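You operate a simulated robot arm through the tools that you are given. There is no shell and no other tool. Be economical: measure what you need, move in short steps, check, and stop when the job is done.

You run a simulated robot arm. Do the job below in one go: nothing can be reset, and whatever is moved stays where it is left.

Task
Put the 50 mm rod spacer from the steel top on the black nut and the 40 mm rod spacer on top of the silver pot five. Open the cart drawer two, fetch the thin shim from the inside of the cart drawer two and set it on the silver blank on the top of cart two, then shut the two. Take the sanding block and put it on the trolley end. Open the pipe drawer, take the scouring pad from the inside of the pipe drawer and leave it on the green gasket disc on the steel top and shut the drawer again. Open the drawer one, take the cable gland on the steel top and put it away in the inside of the drawer one, then shut the one. Stack the carton marked "TWO" from the steel top on top of the carton labelled "ONE". Press the zero button three times. Take the lube brush and leave it in the inside of the green tray. Put the 2 mm gap block from the front of the brush bench on the pipe bench shelf. Any order will do. Set down upright: sanding block, cable gland, gap block.

The check looks at the end state, three seconds after you hand in, the way a careful person would. Anything else that was tipped, shoved, dropped, spilled or broken makes it a failure.

Robot
A 6-joint arm with a fingered hand on a trunk, on a base that drives. Base frame: it is fixed to the floor where the robot stands at the start and does not move with it; the origin is under the middle of the robot, x ahead of it, y to its left, z up. Lengths are in mm, angles in degrees, forces in N, time in s.
With the tool pointing down near the work surface it reaches from about 120 to 380 mm from the robot's upright axis, wherever it stands. Its first joint turns from -166.0 to 166.0 degrees. Places, roughly: black nut (4x5x2 cm) [500, -300, 900]; blank [-2750, 9750, 750]; cable gland (4x4x5 cm) [1300, 0, 900]; cart drawer two [-2900, 9800, 500]; drawer one [3400, 6000, 700]; gap block [3750, 3000, 750]; gasket disc (20x20x2 cm) [700, 200, 900]; inside of the drawer one [3500, 6000, 700]; inside of the green tray [3800, -800, 800]; lube brush (3x3x13 cm) [2800, -100, 800]; pipe bench shelf [700, 2000, 200]; pipe drawer [1000, 2100, 700]; sanding block (9x5x6 cm) [-4200, 7200, 300]; scouring pad (8x6x3 cm) [1100, 2100, 700]; thin shim [-3000, 10000, 500]; trolley end [-4800, 6900, 200]; zero button [2700, -200, 800]. Payload 2.3 kg.
The TCP is the grasp point between the finger pads, 22 mm short of the fingertips. In the tool frame z runs along the fingers and y along their closing line. The gripper opens to 112 mm. The gripper's body begins 60 mm behind the TCP. The gripper is a hand of 3 fingers: y runs from the thumb to the fingers, the wrist lies at [0, 0, -218] in the tool frame, and closing takes about 1.5 s.
Orientation is that of the tool frame in the base frame, as a unit quaternion [x, y, z, w]. With the fingers straight down and closing along the base's y, the tool's x points along the base's -x, its y along +y and its z along -z.

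Tools
- The arm moves only by the tool nudge_tool. Its arguments are lists of equal length, an entry for each row: "xyz": the shift along the tool's x, y, z in m, a list of three; "rot": the turn, a rotation vector about the tool's x, y, z in degrees, a list of three. In form: {"xyz": [[dx, dy, dz], ...], "rot": [[wx, wy, wz], ...]}. A call has 1 to 8 rows; each row shifts and turns the commanded pose from where the row before left it, along the tool's axes as they then stand. "grip" is the opening, from 0 (shut) to 1 (fully open), set as the call begins (left out, the last holds). Rows are played at 5 a second. More than 50 mm and 8.6 degrees between two rows, or a gripper value outside its range, and nothing of the call is played. A pose out of reach is approached as far as the arm can. The call stops where the force on the tool passes 40 N (or 10 N more than at its start, if that is more) or the arm is blocked; 0.2 s more then pass. Each finger travels about 72 mm/s and halts on what it meets, pressing with about 30 N; the grip force reading is that of the motor and also rises with nothing between the fingers. The clock runs only during rows and for 0.2 s after the last one: add rows that do not move to give the fingers time. The reply holds the time, the measured pose of the TCP, the force on the tool along the base axes, the opening and the grip force, in the units named above and with some noise, with the torque about the TCP (base axes, N m) and any sound that the robot's microphone picked up.
- Cameras (640 x 400 px; columns grow to the right, rows downward): "scene" is now at [17.8, 129.7, 1598.9]; the picture's right is [-0.11, -0.99, 0.00], its down [-0.74, 0.08, -0.67] and it looks along [0.67, -0.07, -0.74] (base axes); focal length 266 px, centre (320, 200). "wrist" rides on the gripper at [66, 3, -80] in the tool frame; the picture's right is [-0.05, 1.00, 0.00], its down [-0.77, -0.04, -0.64] and it looks along [-0.64, -0.03, 0.77] (tool axes); focal length 275 px, centre (320, 200).
- snapshot(camera): a new picture of that camera. It takes no simulated time.
- raise_lower(by): slides the trunk up (or, below 0, down) by that many mm; the arm and the scene camera ride with it, the base frame stays. It gives what a move gives, with no picture.
- roll_base(legs): drives the robot by 1 to 6 legs, each [ahead, left, turn to the left] in mm, mm and degrees, along the robot's own axes; the way and the turn of a leg run together, so that a leg with both is an arc; at most 1500 mm and 180 degrees a leg. The arm and the cameras ride along, it lands a little off, and it stops where it bumps. It gives what a move gives.
- curl_fingers(finger1, finger2, thumb_bend): sets how far each is bent, from 0 (flat) to 1 (curled in); at 0.3 the hand is open as for a grip, at 0.7 the pads meet at the TCP. One left out holds its place. A second passes; each finger stops where it meets its share of the squeeze, and holds until it gets a number again. A gripper value or a shape takes the hand back. It gives what a move gives, with no picture; readings hold the bend of each and the force on the fingers (four entries, about 0 where the hand has none), thumb and palm.
- grasp_type(shape): the hand has 3 fingers and takes this shape, open, in about a second: jaw (thumb against the fingers, like two jaws); tri (thumb and two fingers); tip (a fingertip pinch); poke (one finger out to press); point (the index stretched); flat (the hand flat); cup (the hand cupped); fist (a fist). The gripper value then closes the fingers along that shape, each until it touches; the sizes above hold for jaw. It gives what a move gives, with no picture.
- aim_head(pan, tilt): turns the head with the scene camera to pan (to the left, within 155 degrees either way) and tilt (down, from -29 to 69), counted from straight ahead of the robot. It gives what a move gives.
- point_at(camera, pixels): there is no depth. For up to 12 entries [column, row, z] of the newest picture of that camera ("zoom" is the newest enlarged one), the place [x, y] in the base frame at which the ray of that pixel passes the height z, good to about 2 mm. It takes no simulated time.
- inspect(camera, box): a new picture of the part [left, top, right, bottom] of that camera's present view, enlarged. It takes no simulated time.
- sign_off(): hands the job in; it is judged then, once.

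Keep the steps short. Do not move on a guess: measure, check each grasp and each placing, and mend mistakes. In all there are 385 turns and 360 pictures (those below and enlarged ones count). Leave the gripper open and the arm clear of the work at the hand-in unless told otherwise, and finish with a single line.

The tools are called after "Emit:" by a JSON object that holds its "method" and its "body". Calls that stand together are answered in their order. nudge_tool: Moves the arm, as the interface text tells. Its arguments: {"type":"object","properties":{"xyz":{"type":"array","items":{"type":"array","items":{"type":"number"}}},"rot":{"type":"array","items":{"type":"array","items":{"type":"number"}}},"grip":{"type":"number"}},"required":["xyz","rot"]} The other tools are called the same way: raise_lower (by) slides the trunk up or down; grasp_type (shape) gives the hand a shape; curl_fingers (finger1, finger2, thumb_bend) moves the fingers one by one; roll_base (legs) drives the base; aim_head (pan, tilt) turns the head that bears the scene camera; snapshot (camera) takes a picture; point_at (camera, pixels) gives the place at which the rays of pixels pass given heights; inspect (camera, box) takes an enlarged picture of a part of a camera's view; sign_off () hands the job in.

At the start:

```text
clock: 0.0
tcp_pos: [283.0, -63.6, 1195.8]
ee_rot: [0.0, 1.0, 0.0, 0.0]
ft_force: [-0.7, 0.1, -0.6]
ft_torque: [-0.01, -0.01, -0.01]
grip_width: 111.8
grip_force: 0.0
shape: jaw
bend: [0.3, 0.3, 0.3]
finger forces: [0.1, 0.0, 0.0, 0.0, 0.0, 0.0]
trunk travel left (down, up): [-525.0, 65.0]
robot x, y, heading: [1.2, 0.0, 0.0]
head pan, tilt: [-6.0, 47.7]
```

scene: 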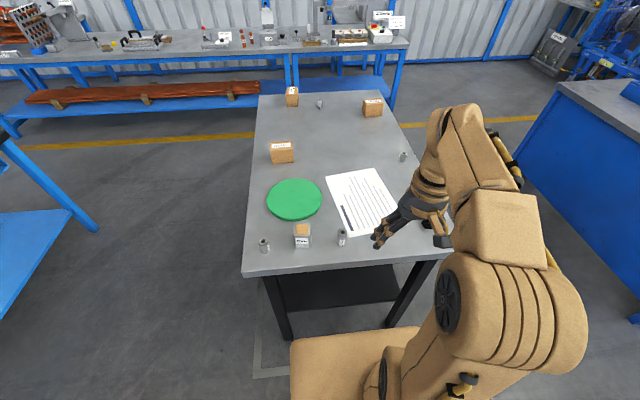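
wrist: 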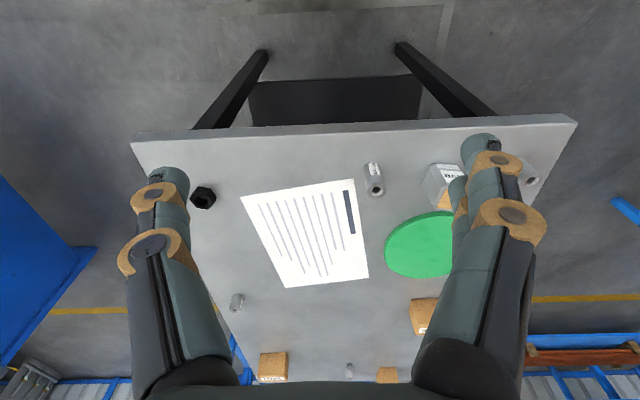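

I see the steel top with boxes, spacers, nut and green disc. I will enlarge the table for details first.

Emit:
{"method": "inspect", "body": {"camera": "scene", "box": [230, 160, 430, 285]}}

Emit:
{"method": "inspect", "body": {"camera": "scene", "box": [240, 75, 440, 200]}}

Emit:
{"method": "inspect", "body": {"camera": "wrist", "box": [140, 120, 580, 395]}}

```text
3.20 times, centred on (330, 222) of scene
```

zoom: 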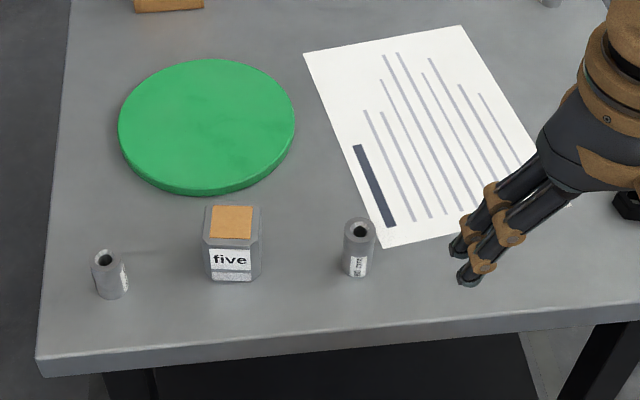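

```text
3.20 times, centred on (340, 138) of scene
```

zoom: 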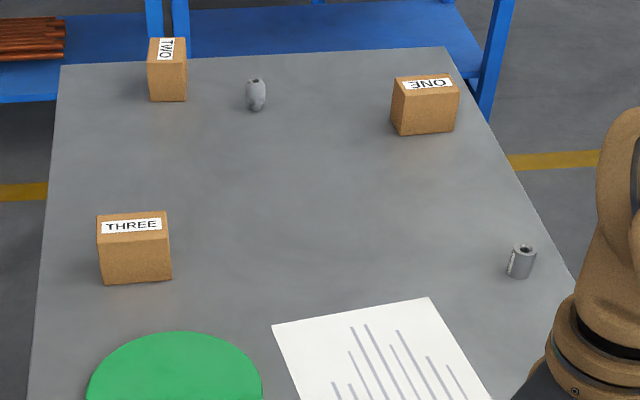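

```text
1.45 times, centred on (360, 258) of wrist
```

zoom: 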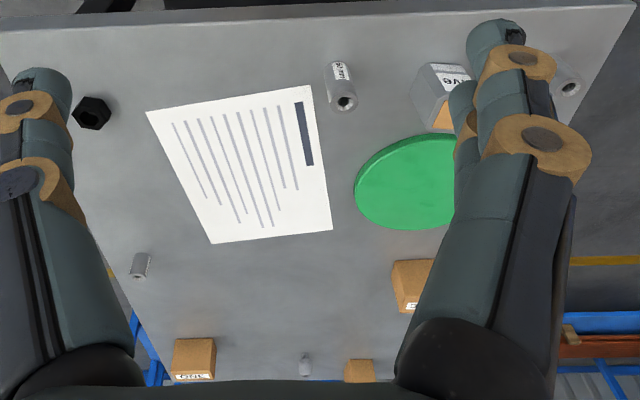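

Three rod spacers: front left (264,245), front middle (342,238), right (403,156). I read their labels enlarged.

Emit:
{"method": "inspect", "body": {"camera": "scene", "box": [254, 232, 278, 256]}}

Emit:
{"method": "inspect", "body": {"camera": "scene", "box": [330, 225, 354, 249]}}

Emit:
{"method": "inspect", "body": {"camera": "scene", "box": [390, 145, 414, 169]}}

```text
16.00 times, centred on (266, 244) of scene
```

zoom: 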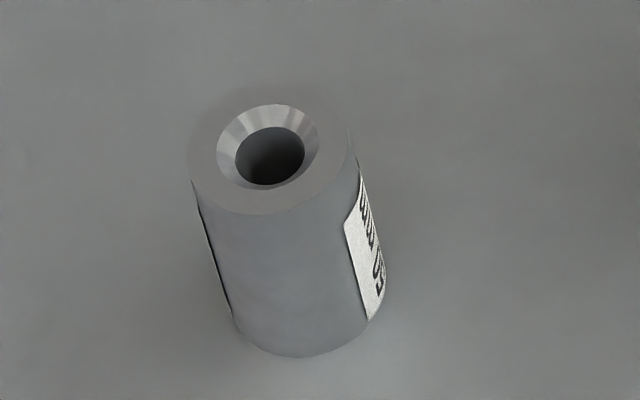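

```text
16.00 times, centred on (342, 237) of scene
```

zoom: 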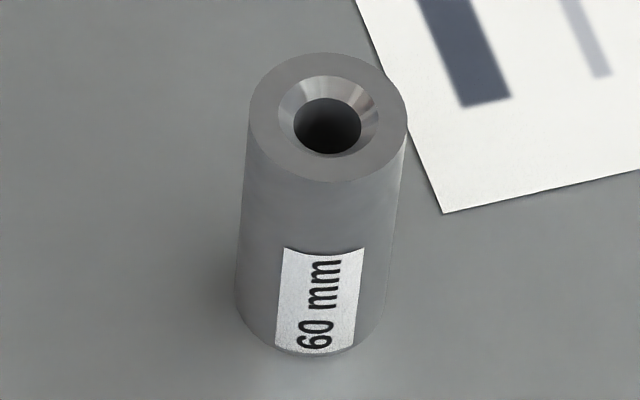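

```text
16.00 times, centred on (402, 157) of scene
```

zoom: 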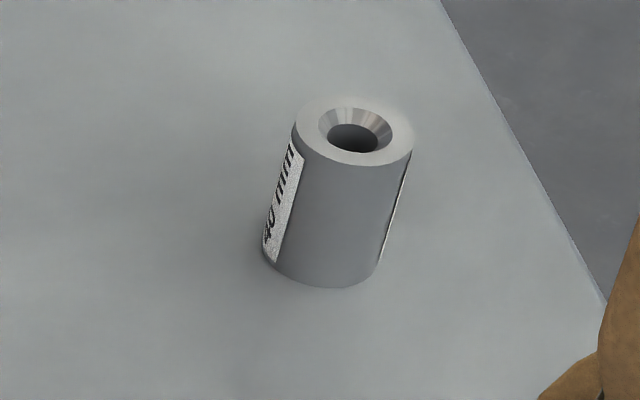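

Left one is 50 mm, middle is 60 mm (a decoy), right is 40 mm. I compare rays from both cameras on the paper corner to find the table height.

Emit:
{"method": "point_at", "body": {"camera": "scene", "pixels": [[350.3, 237.5, 850], [350.3, 237.5, 900], [324.7, 176.6, 850], [324.7, 176.6, 900]]}}

Emit:
{"method": "point_at", "body": {"camera": "wrist", "pixels": [[354, 178.5, 850], [354, 178.5, 900], [369, 277, 850], [369, 277, 900]]}}

Emit:
{"method": "inspect", "body": {"camera": "wrist", "box": [180, 160, 228, 220]}}

```text
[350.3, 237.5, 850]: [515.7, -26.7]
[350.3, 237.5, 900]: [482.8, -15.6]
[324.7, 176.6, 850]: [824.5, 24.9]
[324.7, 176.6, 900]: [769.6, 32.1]
```

```text
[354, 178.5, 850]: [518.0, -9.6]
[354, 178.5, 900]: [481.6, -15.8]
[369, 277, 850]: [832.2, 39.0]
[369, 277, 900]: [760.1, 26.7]
```

```text
6.67 times, centred on (204, 190) of wrist
```

zoom: 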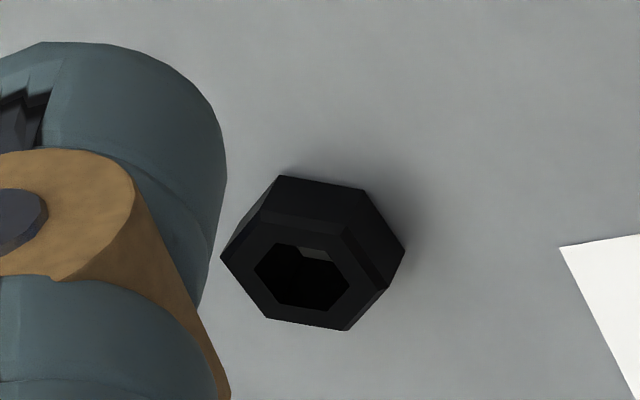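

Table height comes out near 885. I compute positions of spacers, pot, nut, and table edge.

Emit:
{"method": "point_at", "body": {"camera": "scene", "pixels": [[262.9, 241.2, 935], [404, 152.9, 925], [342.5, 231, 945], [302.8, 229, 935], [242, 278, 885], [445, 258, 885], [259, 94, 885], [379, 91, 885], [291.5, 90, 960], [371, 102, 960], [319.8, 101, 930], [281, 146, 960]]}}

Emit:
{"method": "point_at", "body": {"camera": "wrist", "pixels": [[202.5, 202.8, 905], [237, 296, 925], [530, 181, 935]]}}

Emit:
{"method": "aim_head", "body": {"pan": 0, "tilt": 69}}

Emit:
{"method": "snapshot", "body": {"camera": "scene"}}

Emit:
{"method": "aim_head", "body": {"pan": 60, "tilt": 35}}

Emit:
{"method": "snapshot", "body": {"camera": "scene"}}

Emit:
{"method": "aim_head", "body": {"pan": -60, "tilt": 35}}

Emit:
{"method": "snapshot", "body": {"camera": "scene"}}

```text
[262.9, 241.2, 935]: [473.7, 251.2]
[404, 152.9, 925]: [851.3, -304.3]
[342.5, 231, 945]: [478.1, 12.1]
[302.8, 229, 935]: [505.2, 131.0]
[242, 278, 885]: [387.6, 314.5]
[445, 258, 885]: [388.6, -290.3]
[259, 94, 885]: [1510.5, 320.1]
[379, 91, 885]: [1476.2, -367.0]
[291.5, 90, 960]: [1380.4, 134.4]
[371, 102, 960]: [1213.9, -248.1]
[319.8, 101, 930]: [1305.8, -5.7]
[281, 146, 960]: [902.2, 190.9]
```

```text
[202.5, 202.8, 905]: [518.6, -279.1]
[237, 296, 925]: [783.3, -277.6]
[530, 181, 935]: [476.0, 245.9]
```

```text
clock: 0.8
tcp_pos: [283.2, -63.7, 1194.8]
ee_rot: [0.0, 1.0, 0.0, -0.001]
ft_force: [-0.4, 0.1, 0.5]
ft_torque: [0.0, -0.02, 0.01]
grip_width: 111.8
grip_force: 0.2
shape: jaw
bend: [0.3, 0.3, 0.3]
finger forces: [0.0, 0.0, 0.0, 0.0, 0.0, 0.1]
trunk travel left (down, up): [-525.0, 65.0]
robot x, y, heading: [1.6, 1.3, -0.1]
head pan, tilt: [0.0, 68.8]
```

```text
350 pictures are left
```

scene: 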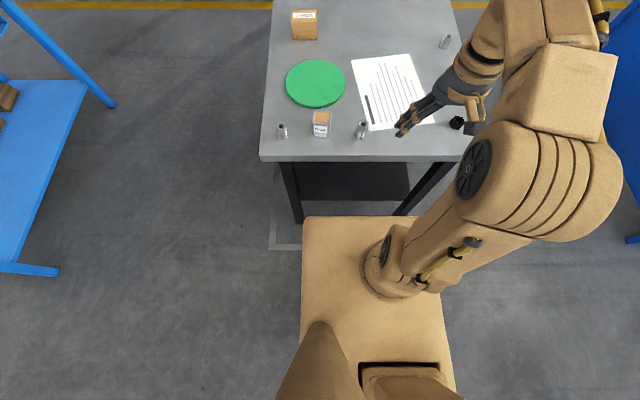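

```text
clock: 2.1
tcp_pos: [282.5, -63.9, 1194.5]
ee_rot: [0.0, 1.0, -0.001, 0.0]
ft_force: [-0.3, -0.5, 0.2]
ft_torque: [0.03, -0.04, 0.03]
grip_width: 111.9
grip_force: 0.1
shape: jaw
bend: [0.3, 0.3, 0.3]
finger forces: [0.0, 0.1, 0.1, 0.0, 0.0, 0.1]
trunk travel left (down, up): [-525.0, 65.0]
robot x, y, heading: [-1.9, -1.2, 0.1]
head pan, tilt: [60.0, 35.0]
```

```text
349 pictures are left
```

scene: 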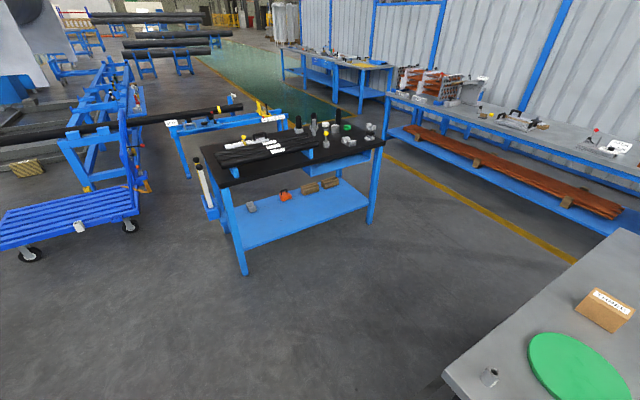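

```text
clock: 4.2
tcp_pos: [282.1, -62.3, 1194.2]
ee_rot: [0.0, 1.0, 0.0, 0.0]
ft_force: [-0.3, -0.2, 0.7]
ft_torque: [0.0, 0.01, 0.05]
grip_width: 111.8
grip_force: 0.1
shape: jaw
bend: [0.3, 0.3, 0.3]
finger forces: [0.0, 0.0, 0.1, 0.1, 0.0, 0.0]
trunk travel left (down, up): [-525.0, 65.0]
robot x, y, heading: [-1.5, -0.5, 0.1]
head pan, tilt: [-60.0, 35.0]
```

```text
348 pictures are left
```

scene: 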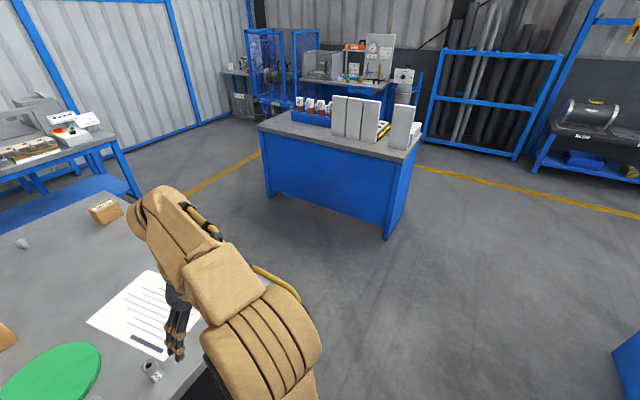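

Good overview. I look at my own base to measure its footprint against the table.

Emit:
{"method": "aim_head", "body": {"pan": 0, "tilt": 69}}

Emit:
{"method": "inspect", "body": {"camera": "scene", "box": [240, 140, 500, 400]}}

Emit:
{"method": "point_at", "body": {"camera": "zoom", "pixels": [[320, 200, 300]]}}

Emit:
{"method": "snapshot", "body": {"camera": "scene"}}

Emit:
{"method": "point_at", "body": {"camera": "scene", "pixels": [[304, 217, 200], [304, 217, 300], [304, 217, 400], [304, 217, 500], [426, 217, 300], [426, 217, 400], [455, 388, 300], [455, 388, 400], [395, 285, 400], [395, 285, 500], [303, 370, 300], [408, 200, 100]]}}

```text
clock: 5.5
tcp_pos: [282.8, -63.0, 1194.0]
ee_rot: [0.0, 1.0, 0.0, 0.001]
ft_force: [0.0, -1.0, 0.8]
ft_torque: [-0.02, -0.01, -0.01]
grip_width: 111.8
grip_force: 0.2
shape: jaw
bend: [0.3, 0.3, 0.3]
finger forces: [0.0, 0.0, 0.1, 0.0, 0.0, 0.1]
trunk travel left (down, up): [-525.0, 65.0]
robot x, y, heading: [-1.3, -1.8, -0.1]
head pan, tilt: [0.0, 68.8]
```

```text
1.54 times, centred on (370, 270) of scene
```

zoom: 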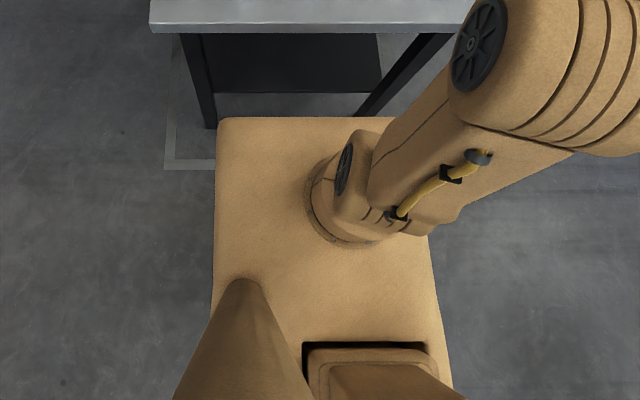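

```text
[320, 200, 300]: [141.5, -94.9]
```

```text
346 pictures are left
```

scene: 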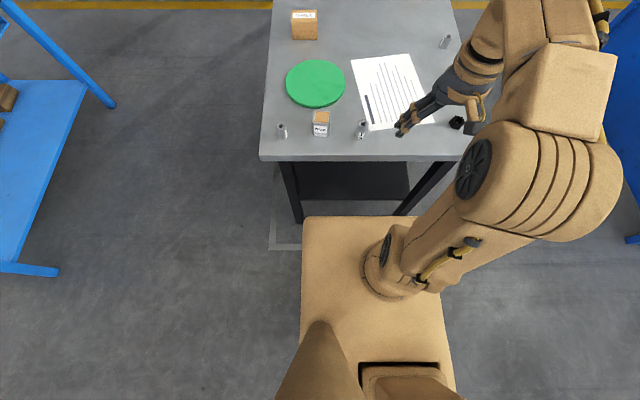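

```text
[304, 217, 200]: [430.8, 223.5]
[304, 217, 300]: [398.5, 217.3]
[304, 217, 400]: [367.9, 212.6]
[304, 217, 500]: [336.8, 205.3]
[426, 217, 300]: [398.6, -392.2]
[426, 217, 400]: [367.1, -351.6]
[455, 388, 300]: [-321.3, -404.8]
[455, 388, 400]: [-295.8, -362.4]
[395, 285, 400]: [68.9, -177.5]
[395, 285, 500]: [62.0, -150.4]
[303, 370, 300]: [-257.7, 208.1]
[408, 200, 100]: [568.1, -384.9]
```

My platform looks about 380 mm wide with its front at x≈243; the table edge is at x≈388. I drive ahead 110 and left 300 to face the 50 mm spacer.

Emit:
{"method": "roll_base", "body": {"legs": [[0, 300, 0], [110, 0, 0]]}}

Emit:
{"method": "snapshot", "body": {"camera": "scene"}}

Emit:
{"method": "snapshot", "body": {"camera": "wrist"}}

```text
clock: 8.3
tcp_pos: [393.3, 239.1, 1194.1]
ee_rot: [0.001, 1.0, 0.001, 0.0]
ft_force: [0.4, 0.6, 0.9]
ft_torque: [0.0, 0.02, 0.01]
grip_width: 111.9
grip_force: 0.1
shape: jaw
bend: [0.3, 0.3, 0.3]
finger forces: [0.0, 0.1, 0.0, 0.0, 0.1, 0.0]
trunk travel left (down, up): [-525.0, 65.0]
robot x, y, heading: [110.0, 298.3, -0.2]
head pan, tilt: [0.0, 68.8]
```

```text
345 pictures are left
```

scene: 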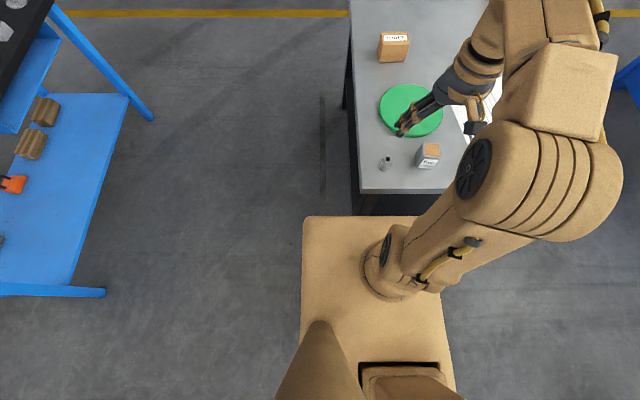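

```text
344 pictures are left
```

wrist: 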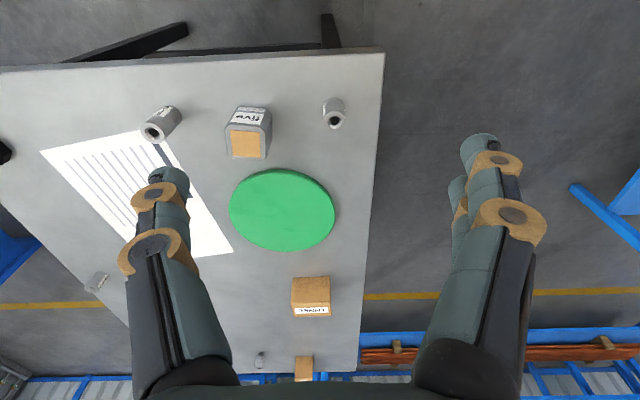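

The spacer is at wrist (334,121). I triangulate its top with both cameras.

Emit:
{"method": "inspect", "body": {"camera": "wrist", "box": [314, 87, 354, 137]}}

Emit:
{"method": "inspect", "body": {"camera": "scene", "box": [365, 140, 405, 180]}}

```text
8.00 times, centred on (334, 112) of wrist
```

zoom: 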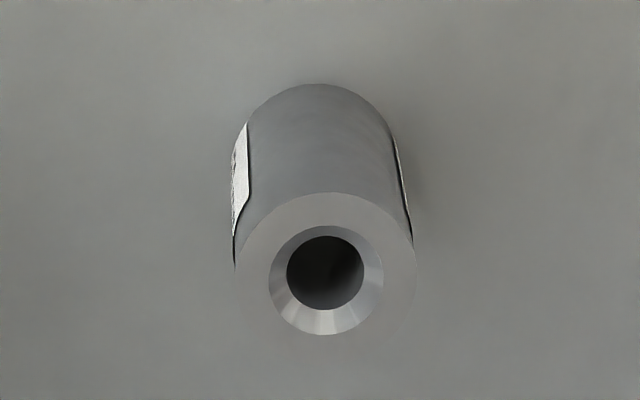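

```text
10.00 times, centred on (385, 160) of scene
```

zoom: 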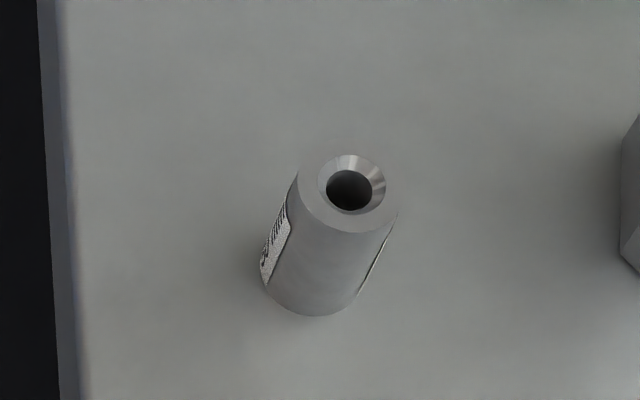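

Emit:
{"method": "point_at", "body": {"camera": "wrist", "pixels": [[334.75, 122, 900], [334.75, 122, 950]]}}

Emit:
{"method": "point_at", "body": {"camera": "scene", "pixels": [[388.2, 158.3, 900], [388.2, 158.3, 950]]}}

Emit:
{"method": "nudge_tool", "body": {"xyz": [[-0.04, 0, 0.04], [-0.02, 0, 0.04], [0, 0, 0.04], [0, 0, 0.04]], "rot": [[0, 0, 0], [0, 0, 0], [0, 0, 0], [0, 0, 0]]}}

```text
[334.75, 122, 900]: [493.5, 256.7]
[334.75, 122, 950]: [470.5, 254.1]
```

```text
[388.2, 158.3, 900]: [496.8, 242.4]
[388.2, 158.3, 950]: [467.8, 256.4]
```

```text
refused: row 1 steps farther than a row can; nothing moved
```

Top of spacer ≈ (476,254,937), so table ≈ 887. I move above it in steps under 50 mm.

Emit:
{"method": "nudge_tool", "body": {"xyz": [[-0.025, 0.005, 0.04], [-0.025, 0.005, 0.04], [-0.025, 0.005, 0.04], [-0.008, 0, 0.03]], "rot": [[0, 0, 0], [0, 0, 0], [0, 0, 0], [0, 0, 0]]}}

Emit:
{"method": "snapshot", "body": {"camera": "wrist"}}

```text
clock: 9.3
tcp_pos: [476.2, 253.1, 1044.4]
ee_rot: [0.001, 1.0, 0.0, 0.0]
ft_force: [0.6, -0.4, -0.1]
ft_torque: [0.01, -0.01, 0.01]
grip_width: 112.0
grip_force: 0.1
shape: jaw
bend: [0.3, 0.3, 0.3]
finger forces: [0.0, 0.1, 0.0, 0.1, 0.1, 0.0]
trunk travel left (down, up): [-525.0, 65.0]
robot x, y, heading: [110.0, 300.2, -0.1]
head pan, tilt: [0.0, 68.8]
```

```text
341 pictures are left
```

wrist: 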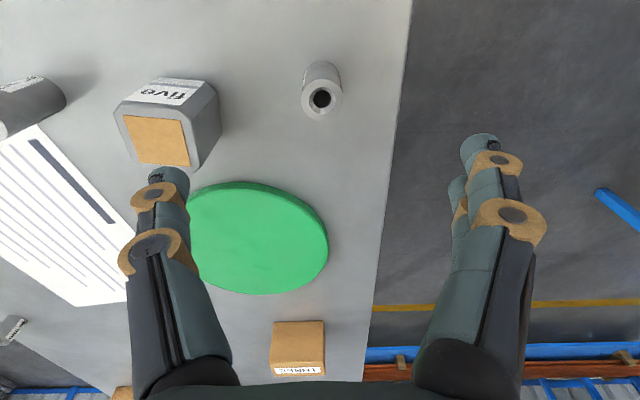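

Spacer top at wrist (321,98). Check its position again, then descend with half-open fingers.

Emit:
{"method": "point_at", "body": {"camera": "wrist", "pixels": [[321.5, 98, 937], [168, 141, 940], [258, 240, 897], [321.5, 98, 930]]}}

Emit:
{"method": "nudge_tool", "body": {"xyz": [[0, 0, 0.03], [0, 0, 0.03], [0, 0, 0]], "rot": [[0, 0, 0], [0, 0, 0], [0, 0, 0]], "grip": 0.6}}

Emit:
{"method": "snapshot", "body": {"camera": "wrist"}}

```text
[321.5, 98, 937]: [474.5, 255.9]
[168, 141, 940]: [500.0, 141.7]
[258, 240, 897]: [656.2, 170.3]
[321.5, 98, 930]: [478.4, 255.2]
```

```text
clock: 10.1
tcp_pos: [476.2, 255.4, 984.9]
ee_rot: [0.001, 1.0, 0.0, 0.001]
ft_force: [-0.3, 0.8, 1.1]
ft_torque: [0.0, 0.01, 0.0]
grip_width: 67.4
grip_force: 0.1
shape: jaw
bend: [0.71, 0.71, 0.71]
finger forces: [0.0, 0.1, 0.0, 0.0, 0.0, 0.1]
trunk travel left (down, up): [-525.0, 65.0]
robot x, y, heading: [110.9, 303.9, 0.2]
head pan, tilt: [0.0, 68.8]
```

```text
340 pictures are left
```

wrist: 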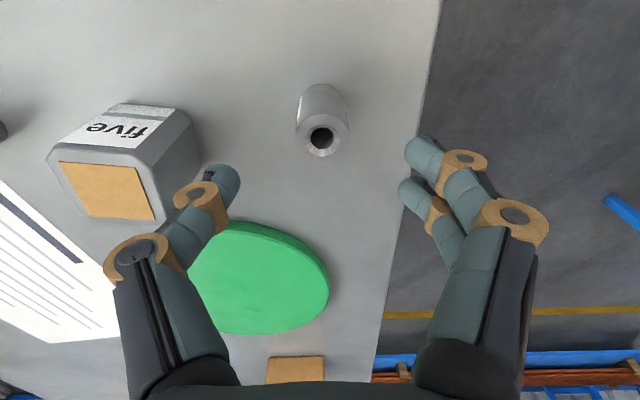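

Emit:
{"method": "point_at", "body": {"camera": "wrist", "pixels": [[322, 137, 937], [320, 104, 887]]}}

Emit:
{"method": "nudge_tool", "body": {"xyz": [[0, 0, 0.03], [0, 0, 0.03], [0, 0, 0.009], [0, 0, 0]], "rot": [[0, 0, 0], [0, 0, 0], [0, 0, 0], [0, 0, 0]]}}

Emit:
{"method": "snapshot", "body": {"camera": "wrist"}}

```text
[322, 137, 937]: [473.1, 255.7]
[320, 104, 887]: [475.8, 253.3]
```

```text
clock: 11.1
tcp_pos: [476.6, 254.3, 915.7]
ee_rot: [0.001, 1.0, 0.0, 0.001]
ft_force: [0.4, -1.1, -0.1]
ft_torque: [-0.01, 0.02, -0.01]
grip_width: 67.7
grip_force: 0.2
shape: jaw
bend: [0.71, 0.71, 0.71]
finger forces: [0.0, 0.1, 0.0, 0.0, 0.0, 0.1]
trunk travel left (down, up): [-525.0, 65.0]
robot x, y, heading: [108.7, 305.0, -0.0]
head pan, tilt: [0.0, 68.8]
```

```text
339 pictures are left
```

wrist: 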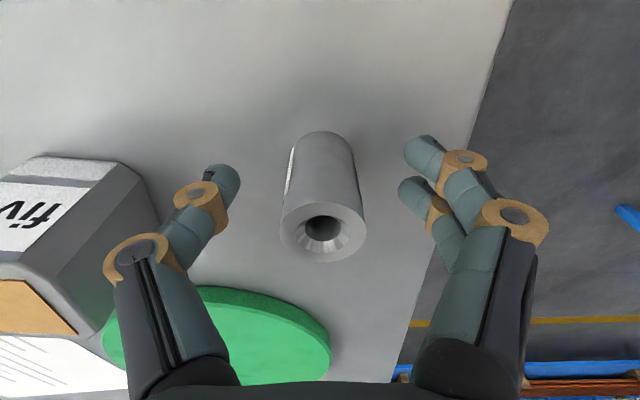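

Spacer stands between thumb and fingers. I close.

Emit:
{"method": "nudge_tool", "body": {"xyz": [[0, 0, 0], [0, 0, 0], [0, 0, 0], [0, 0, 0], [0, 0, 0], [0, 0, 0], [0, 0, 0]], "rot": [[0, 0, 0], [0, 0, 0], [0, 0, 0], [0, 0, 0], [0, 0, 0], [0, 0, 0], [0, 0, 0]], "grip": 0}}

Emit:
{"method": "nudge_tool", "body": {"xyz": [[0, 0, -0.02], [0, 0, -0.04], [0, 0, -0.04]], "rot": [[0, 0, 0], [0, 0, 0], [0, 0, 0]]}}

Emit:
{"method": "snapshot", "body": {"camera": "wrist"}}

```text
clock: 12.7
tcp_pos: [475.9, 255.5, 915.0]
ee_rot: [0.001, 1.0, -0.001, 0.0]
ft_force: [0.1, 0.7, 0.0]
ft_torque: [-0.01, 0.0, -0.04]
grip_width: 20.1
grip_force: 29.8
shape: jaw
bend: [0.73, 0.73, 0.7]
finger forces: [11.8, 14.7, 0.0, 0.0, 25.4, 0.0]
trunk travel left (down, up): [-525.0, 65.0]
robot x, y, heading: [109.3, 304.0, 0.0]
head pan, tilt: [0.0, 68.8]
```

```text
clock: 13.5
tcp_pos: [475.7, 254.7, 1016.2]
ee_rot: [0.001, 1.0, 0.001, 0.0]
ft_force: [-1.2, 0.5, -1.4]
ft_torque: [-0.02, -0.03, 0.01]
grip_width: 19.9
grip_force: 30.1
shape: jaw
bend: [0.73, 0.73, 0.7]
finger forces: [12.5, 15.1, 0.0, 0.0, 25.3, 0.0]
trunk travel left (down, up): [-525.0, 65.0]
robot x, y, heading: [110.3, 301.9, -0.1]
head pan, tilt: [0.0, 68.8]
```

```text
338 pictures are left
```

wrist: 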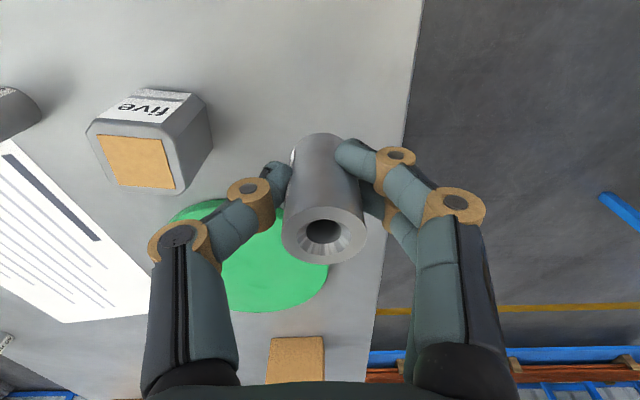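

Spacer is held upright (grip 30 N). I strafe right 570 mm towards the nut, keeping it high.

Emit:
{"method": "roll_base", "body": {"legs": [[0, -550, 0]]}}

Emit:
{"method": "snapshot", "body": {"camera": "wrist"}}

Emit:
{"method": "snapshot", "body": {"camera": "scene"}}

```text
clock: 16.7
tcp_pos: [476.9, -292.8, 1014.6]
ee_rot: [-0.002, 1.0, 0.0, 0.0]
ft_force: [0.5, -0.9, -1.9]
ft_torque: [-0.01, 0.02, 0.0]
grip_width: 19.9
grip_force: 30.3
shape: jaw
bend: [0.73, 0.73, 0.7]
finger forces: [12.6, 15.2, 0.0, 0.0, 25.4, 0.0]
trunk travel left (down, up): [-525.0, 65.0]
robot x, y, heading: [111.0, -246.2, -0.1]
head pan, tilt: [0.0, 68.8]
```

```text
337 pictures are left
```

wrist: 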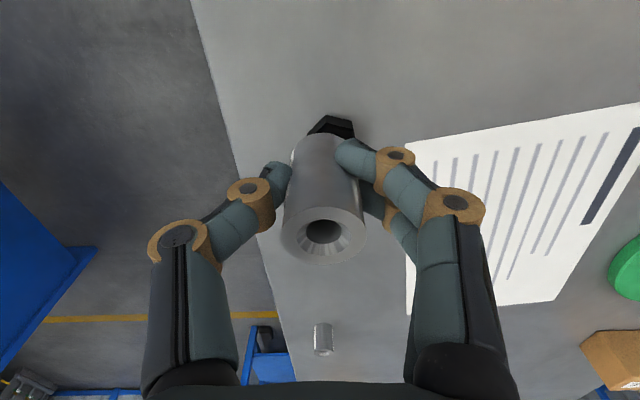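

```text
336 pictures are left
```

scene: 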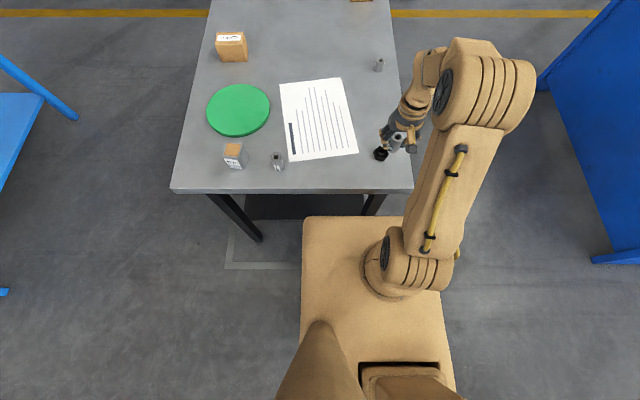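

The nut shows at scene (381,154), partly behind the spacer in the wrist view. I enlarge it and measure.

Emit:
{"method": "inspect", "body": {"camera": "scene", "box": [366, 138, 406, 168]}}

Emit:
{"method": "point_at", "body": {"camera": "scene", "pixels": [[381, 153, 907], [381, 155, 887], [278, 156, 947], [233, 151, 950]]}}

```text
13.33 times, centred on (386, 153) of scene
```

zoom: 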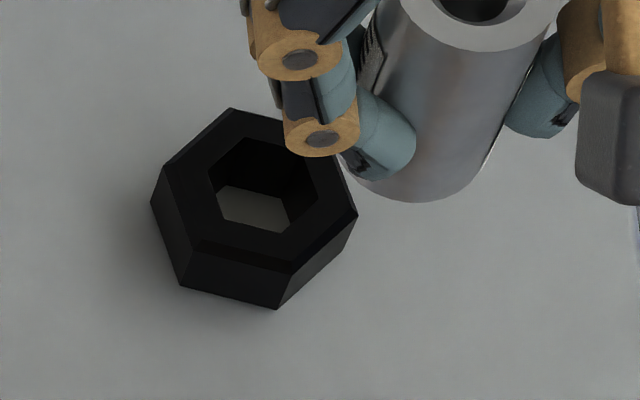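

```text
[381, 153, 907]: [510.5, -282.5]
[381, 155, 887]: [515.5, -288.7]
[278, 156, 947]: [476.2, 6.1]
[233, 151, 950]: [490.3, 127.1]
```

Nut centre about (515,-283). I move over it at the present height and check reach.

Emit:
{"method": "nudge_tool", "body": {"xyz": [[-0.02, 0.005, 0], [-0.018, 0.005, 0], [0, 0, 0]], "rot": [[0, 0, 0], [0, 0, 0], [0, 0, 0]]}}

Emit:
{"method": "inspect", "body": {"camera": "wrist", "box": [220, 40, 420, 240]}}

Emit:
{"method": "inspect", "body": {"camera": "scene", "box": [360, 130, 410, 170]}}

```text
clock: 17.5
tcp_pos: [516.2, -281.8, 1015.6]
ee_rot: [-0.001, 1.0, 0.0, 0.0]
ft_force: [0.8, -1.4, -2.3]
ft_torque: [0.0, 0.02, 0.01]
grip_width: 19.7
grip_force: 29.7
shape: jaw
bend: [0.73, 0.73, 0.7]
finger forces: [12.6, 15.1, 0.0, 0.0, 25.3, 0.0]
trunk travel left (down, up): [-525.0, 65.0]
robot x, y, heading: [108.9, -245.9, 0.3]
head pan, tilt: [0.0, 68.8]
```

```text
2.00 times, centred on (320, 140) of wrist
```

zoom: 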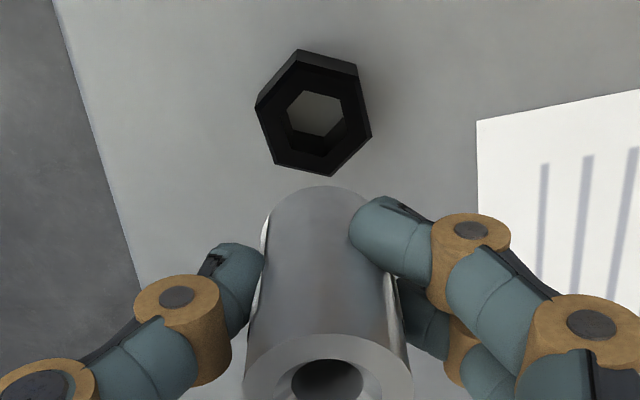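

```text
10.00 times, centred on (385, 150) of scene
```

zoom: 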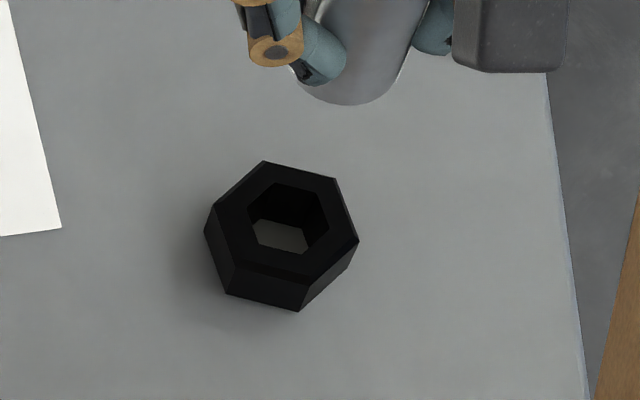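

Emit:
{"method": "point_at", "body": {"camera": "wrist", "pixels": [[317.5, 100.5, 907], [317.5, 100.5, 900]]}}

Emit:
{"method": "point_at", "body": {"camera": "scene", "pixels": [[381.8, 152, 907], [381.8, 152, 900]]}}

```text
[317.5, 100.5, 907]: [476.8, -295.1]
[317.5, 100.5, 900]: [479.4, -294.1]
```

```text
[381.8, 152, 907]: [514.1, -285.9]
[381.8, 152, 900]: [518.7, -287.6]
```

Both views agree on the nut at about (515.5,-285). I shift -3 mm in y and lower to just above.

Emit:
{"method": "nudge_tool", "body": {"xyz": [[0, -0.003, 0.03], [0, 0, 0.03], [0, 0, 0.015], [0, 0, 0]], "rot": [[0, 0, 0], [0, 0, 0], [0, 0, 0], [0, 0, 0]]}}

Emit:
{"method": "inspect", "body": {"camera": "wrist", "box": [220, 80, 420, 280]}}

Emit:
{"method": "inspect", "body": {"camera": "scene", "box": [360, 130, 410, 170]}}

```text
clock: 18.5
tcp_pos: [514.8, -286.1, 940.1]
ee_rot: [-0.001, 1.0, 0.0, 0.0]
ft_force: [0.1, -0.3, -2.2]
ft_torque: [-0.03, 0.03, 0.03]
grip_width: 19.7
grip_force: 30.5
shape: jaw
bend: [0.73, 0.73, 0.7]
finger forces: [13.0, 15.4, 0.0, 0.0, 25.3, 0.0]
trunk travel left (down, up): [-525.0, 65.0]
robot x, y, heading: [112.2, -246.5, 0.3]
head pan, tilt: [0.0, 68.8]
```

```text
2.00 times, centred on (320, 180) of wrist
```

zoom: 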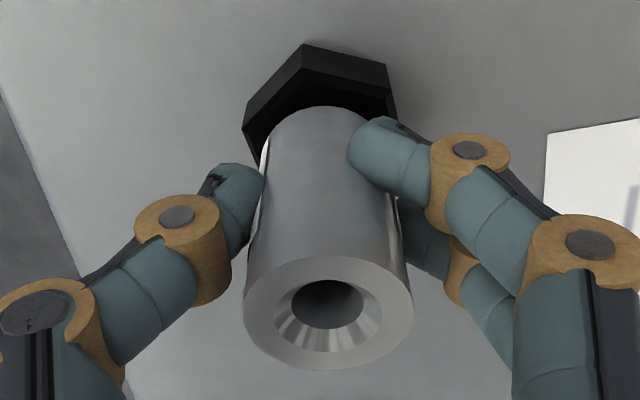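

```text
10.00 times, centred on (385, 150) of scene
```

zoom: 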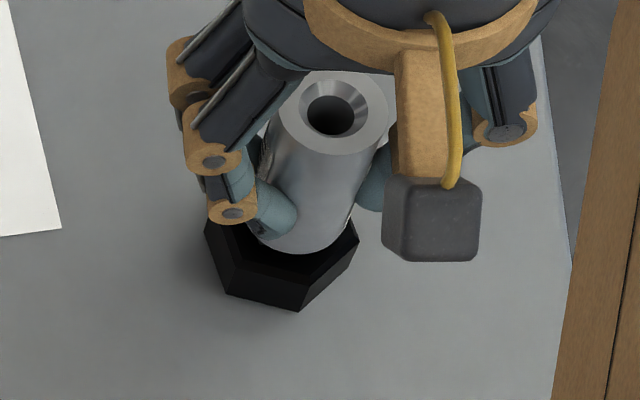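

Well centred over the nut. Lower in 2 mm steps until contact shows.

Emit:
{"method": "nudge_tool", "body": {"xyz": [[0, 0, 0.002], [0, 0, 0.002], [0, 0, 0]], "rot": [[0, 0, 0], [0, 0, 0], [0, 0, 0]]}}

Emit:
{"method": "nudge_tool", "body": {"xyz": [[0, 0, 0.001], [0, 0, 0]], "rot": [[0, 0, 0], [0, 0, 0]]}}

Emit:
{"method": "nudge_tool", "body": {"xyz": [[0, 0, 0.001], [0, 0, 0]], "rot": [[0, 0, 0], [0, 0, 0]]}}

```text
clock: 19.3
tcp_pos: [515.4, -286.0, 937.0]
ee_rot: [0.0, 1.0, 0.0, 0.0]
ft_force: [0.0, 0.3, -2.5]
ft_torque: [0.0, 0.03, 0.02]
grip_width: 19.5
grip_force: 30.0
shape: jaw
bend: [0.73, 0.73, 0.7]
finger forces: [13.0, 15.4, 0.1, 0.0, 25.3, 0.0]
trunk travel left (down, up): [-525.0, 65.0]
robot x, y, heading: [111.1, -243.6, 0.1]
head pan, tilt: [0.0, 68.8]
```

```text
clock: 19.9
tcp_pos: [513.8, -287.5, 936.0]
ee_rot: [-0.001, 1.0, 0.0, 0.0]
ft_force: [0.2, 0.3, -2.0]
ft_torque: [-0.02, 0.0, -0.02]
grip_width: 19.5
grip_force: 30.1
shape: jaw
bend: [0.73, 0.73, 0.7]
finger forces: [13.0, 15.5, 0.0, 0.1, 25.2, 0.0]
trunk travel left (down, up): [-525.0, 65.0]
robot x, y, heading: [111.1, -244.8, 0.2]
head pan, tilt: [0.0, 68.8]
```

```text
clock: 20.5
tcp_pos: [514.5, -285.5, 934.5]
ee_rot: [-0.001, 1.0, 0.0, 0.0]
ft_force: [-0.1, -0.9, 3.6]
ft_torque: [0.02, -0.03, -0.01]
grip_width: 19.9
grip_force: 29.9
shape: jaw
bend: [0.73, 0.73, 0.7]
finger forces: [13.1, 15.7, 0.1, 0.1, 26.1, 0.0]
trunk travel left (down, up): [-525.0, 65.0]
robot x, y, heading: [112.9, -244.6, -0.0]
head pan, tilt: [0.0, 68.8]
```

Contact (Fz from -2 to +3.6). Release and lift straight up.

Emit:
{"method": "nudge_tool", "body": {"xyz": [[0, 0, 0], [0, 0, 0], [0, 0, 0], [0, 0, 0], [0, 0, 0]], "rot": [[0, 0, 0], [0, 0, 0], [0, 0, 0], [0, 0, 0], [0, 0, 0]], "grip": 0.6}}

Emit:
{"method": "nudge_tool", "body": {"xyz": [[0, 0, -0.04], [0, 0, -0.04], [0, 0, -0.04]], "rot": [[0, 0, 0], [0, 0, 0], [0, 0, 0]]}}

Emit:
{"method": "snapshot", "body": {"camera": "wrist"}}

```text
clock: 21.7
tcp_pos: [514.2, -288.0, 933.8]
ee_rot: [-0.001, 1.0, 0.0, 0.0]
ft_force: [0.4, -0.8, 0.2]
ft_torque: [-0.01, -0.01, 0.0]
grip_width: 66.9
grip_force: 0.1
shape: jaw
bend: [0.71, 0.71, 0.71]
finger forces: [0.0, 0.1, 0.0, 0.0, 0.0, 0.1]
trunk travel left (down, up): [-525.0, 65.0]
robot x, y, heading: [110.0, -246.8, -0.1]
head pan, tilt: [0.0, 68.8]
```

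```text
clock: 22.5
tcp_pos: [513.2, -287.6, 1055.3]
ee_rot: [-0.001, 1.0, 0.0, 0.0]
ft_force: [0.2, 0.9, -0.8]
ft_torque: [0.0, 0.02, 0.03]
grip_width: 66.8
grip_force: 0.1
shape: jaw
bend: [0.71, 0.71, 0.71]
finger forces: [0.0, 0.1, 0.1, 0.1, 0.0, 0.0]
trunk travel left (down, up): [-525.0, 65.0]
robot x, y, heading: [107.9, -244.4, 0.1]
head pan, tilt: [0.0, 68.8]
```

```text
330 pictures are left
```

wrist: 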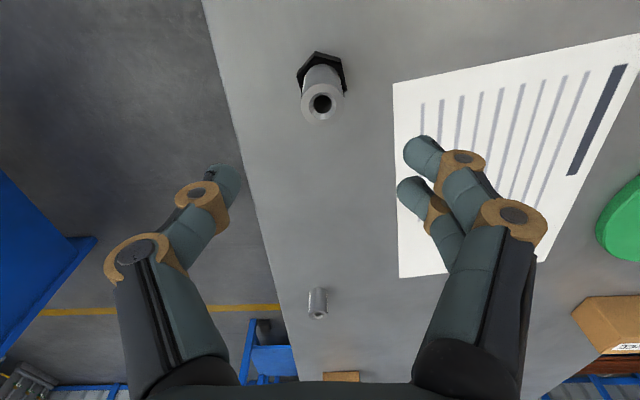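

50 mm spacer stands on the nut. Next the 40 mm spacer from the table's right side; I look at the free space there.

Emit:
{"method": "aim_head", "body": {"pan": -70, "tilt": 55}}

Emit:
{"method": "snapshot", "body": {"camera": "scene"}}

Emit:
{"method": "aim_head", "body": {"pan": -25, "tilt": 45}}

Emit:
{"method": "snapshot", "body": {"camera": "scene"}}

```text
clock: 23.9
tcp_pos: [514.9, -286.0, 1055.3]
ee_rot: [-0.001, 1.0, 0.0, 0.0]
ft_force: [-0.5, -0.2, 0.3]
ft_torque: [-0.03, 0.01, 0.03]
grip_width: 66.8
grip_force: 0.0
shape: jaw
bend: [0.71, 0.71, 0.71]
finger forces: [0.0, 0.0, 0.0, 0.0, 0.0, 0.0]
trunk travel left (down, up): [-525.0, 65.0]
robot x, y, heading: [107.7, -246.0, 0.2]
head pan, tilt: [-70.0, 55.0]
```

```text
329 pictures are left
```

scene: 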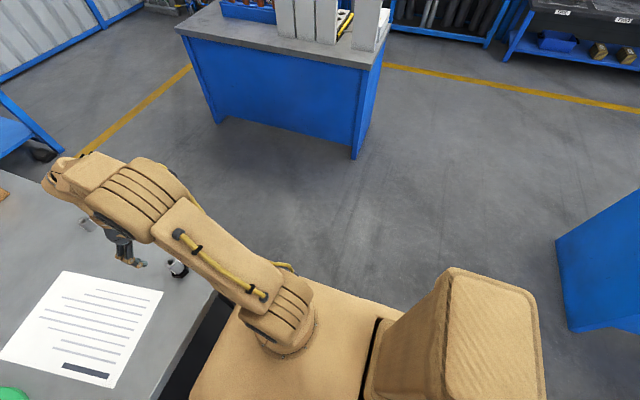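

```text
clock: 25.0
tcp_pos: [515.3, -287.1, 1053.6]
ee_rot: [-0.001, 1.0, 0.001, 0.0]
ft_force: [-0.6, -0.2, 0.1]
ft_torque: [-0.03, -0.04, 0.01]
grip_width: 66.9
grip_force: 0.1
shape: jaw
bend: [0.71, 0.71, 0.71]
finger forces: [0.0, 0.0, 0.0, 0.0, 0.1, 0.0]
trunk travel left (down, up): [-525.0, 65.0]
robot x, y, heading: [115.7, -246.4, 0.3]
head pan, tilt: [-25.0, 45.0]
```

```text
328 pictures are left
```

scene: 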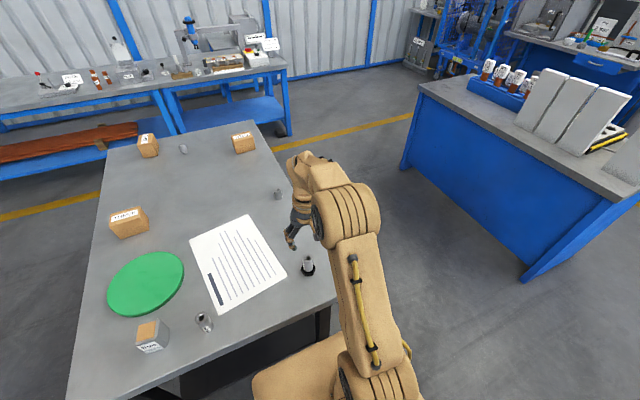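

Emit:
{"method": "point_at", "body": {"camera": "scene", "pixels": [[525, 280, 0], [403, 167, 0], [254, 122, 887], [320, 270, 887], [243, 137, 960], [182, 148, 920], [149, 140, 960], [279, 190, 927], [289, 135, 0], [128, 222, 960], [418, 79, 900], [290, 70, 850]]}}

```text
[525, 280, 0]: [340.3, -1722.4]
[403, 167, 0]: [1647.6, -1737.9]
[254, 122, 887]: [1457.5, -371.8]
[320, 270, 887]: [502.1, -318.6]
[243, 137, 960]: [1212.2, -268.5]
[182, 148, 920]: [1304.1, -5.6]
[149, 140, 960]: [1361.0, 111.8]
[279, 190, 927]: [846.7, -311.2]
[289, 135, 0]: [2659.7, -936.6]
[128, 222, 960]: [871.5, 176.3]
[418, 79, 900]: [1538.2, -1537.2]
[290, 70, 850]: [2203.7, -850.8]
```

Space on the right is free (cabinet at y≈-1540). I drive around to the right side and face +y near the 40 mm spacer.

Emit:
{"method": "roll_base", "body": {"legs": [[-150, 0, 0], [0, -460, 0], [890, 0, 0], [0, 0, 90], [75, 0, 0]]}}

Emit:
{"method": "aim_head", "body": {"pan": 0, "tilt": 60}}

Emit:
{"method": "snapshot", "body": {"camera": "scene"}}

Emit:
{"method": "snapshot", "body": {"camera": "wrist"}}

```text
clock: 37.5
tcp_pos: [882.4, -227.4, 1055.4]
ee_rot: [-0.707, 0.707, 0.0, 0.0]
ft_force: [-0.2, -0.3, 0.3]
ft_torque: [0.0, -0.02, 0.02]
grip_width: 67.1
grip_force: 0.2
shape: jaw
bend: [0.71, 0.71, 0.71]
finger forces: [0.0, 0.0, 0.1, 0.1, 0.0, 0.0]
trunk travel left (down, up): [-525.0, 65.0]
robot x, y, heading: [840.0, -629.8, 90.0]
head pan, tilt: [-25.0, 45.0]
```

```text
clock: 38.3
tcp_pos: [882.1, -227.9, 1054.9]
ee_rot: [0.707, -0.707, -0.001, 0.0]
ft_force: [0.6, 0.0, 0.1]
ft_torque: [0.0, -0.01, -0.01]
grip_width: 66.7
grip_force: 0.2
shape: jaw
bend: [0.71, 0.71, 0.71]
finger forces: [0.1, 0.0, 0.1, 0.0, 0.1, 0.0]
trunk travel left (down, up): [-525.0, 65.0]
robot x, y, heading: [841.6, -635.9, 89.9]
head pan, tilt: [0.0, 60.0]
```

```text
327 pictures are left
```

scene: 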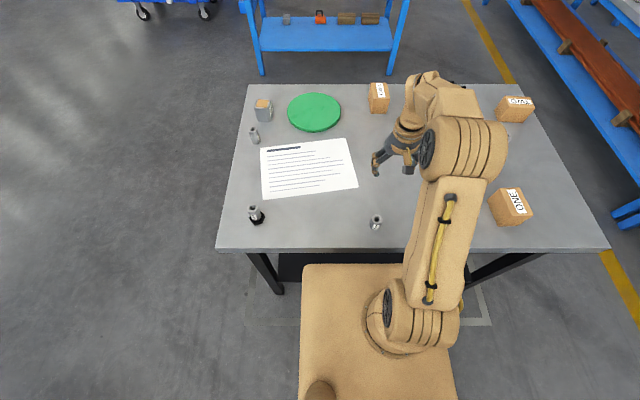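

```text
326 pictures are left
```

wrist: 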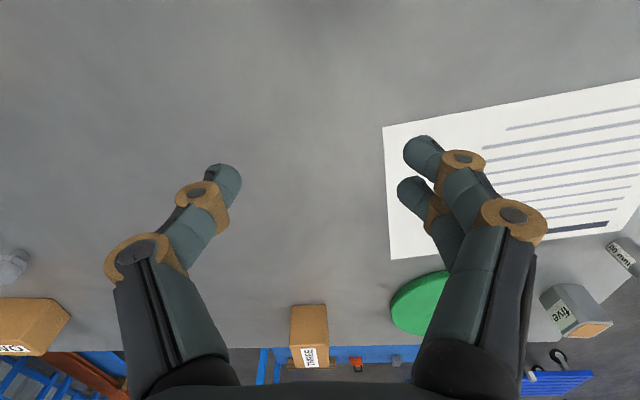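

Spacer at scene (376,218). Measure.

Emit:
{"method": "inspect", "body": {"camera": "scene", "box": [360, 205, 392, 235]}}

Emit:
{"method": "point_at", "body": {"camera": "scene", "pixels": [[376, 217.5, 927], [264, 102, 945], [255, 130, 947], [255, 208, 957]]}}

```text
13.33 times, centred on (376, 220) of scene
```

zoom: 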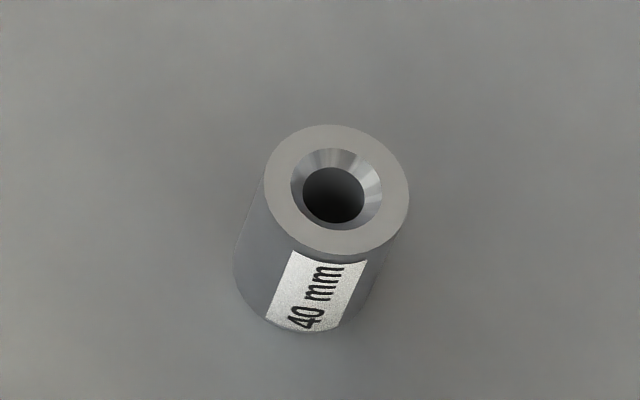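

```text
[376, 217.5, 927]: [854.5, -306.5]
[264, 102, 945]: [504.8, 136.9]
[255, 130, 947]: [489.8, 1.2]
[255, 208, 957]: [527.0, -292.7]
```

Confirmed 40 mm. Move above about (857,-310).

Emit:
{"method": "nudge_tool", "body": {"xyz": [[0.04, 0.012, 0], [0.043, 0.013, 0], [0, 0, 0.045], [0, 0, 0.025], [0, 0, 0]], "rot": [[0, 0, 0], [0, 0, 0], [0, 0, 0], [0, 0, 0], [0, 0, 0]]}}

Emit:
{"method": "snapshot", "body": {"camera": "wrist"}}

```text
clock: 39.5
tcp_pos: [858.1, -312.0, 984.6]
ee_rot: [0.707, -0.707, 0.0, 0.0]
ft_force: [0.1, -0.3, 0.1]
ft_torque: [0.03, -0.01, -0.02]
grip_width: 66.8
grip_force: 0.1
shape: jaw
bend: [0.71, 0.71, 0.71]
finger forces: [0.1, 0.0, 0.0, 0.0, 0.1, 0.0]
trunk travel left (down, up): [-525.0, 65.0]
robot x, y, heading: [842.7, -627.4, 90.2]
head pan, tilt: [0.0, 60.0]
```

```text
324 pictures are left
```

wrist: 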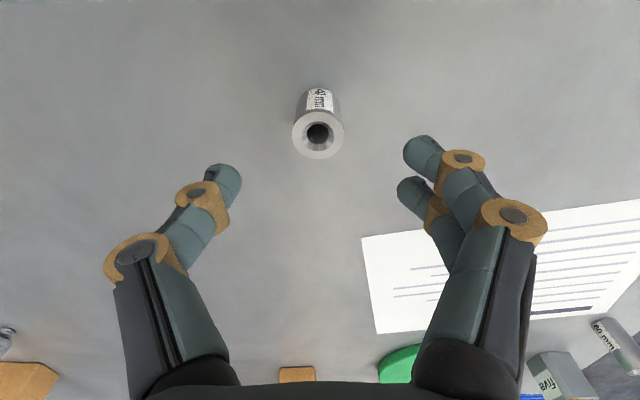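

Emit:
{"method": "point_at", "body": {"camera": "wrist", "pixels": [[318, 134, 927]]}}

Emit:
{"method": "nudge_tool", "body": {"xyz": [[0, 0, 0.04], [0, 0, 0.031], [0, 0, 0]], "rot": [[0, 0, 0], [0, 0, 0], [0, 0, 0]]}}

Emit:
{"method": "snapshot", "body": {"camera": "wrist"}}

```text
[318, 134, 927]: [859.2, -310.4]
```

```text
clock: 40.3
tcp_pos: [856.9, -309.9, 914.5]
ee_rot: [0.707, -0.707, 0.0, 0.0]
ft_force: [-0.2, -0.1, 0.1]
ft_torque: [0.04, 0.0, 0.01]
grip_width: 67.1
grip_force: 0.1
shape: jaw
bend: [0.71, 0.71, 0.71]
finger forces: [0.0, 0.0, 0.0, 0.1, 0.0, 0.0]
trunk travel left (down, up): [-525.0, 65.0]
robot x, y, heading: [841.4, -636.1, 90.1]
head pan, tilt: [0.0, 60.0]
```

```text
323 pictures are left
```

wrist: 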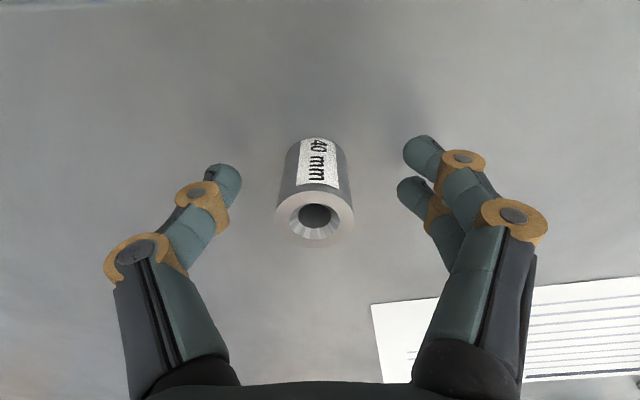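

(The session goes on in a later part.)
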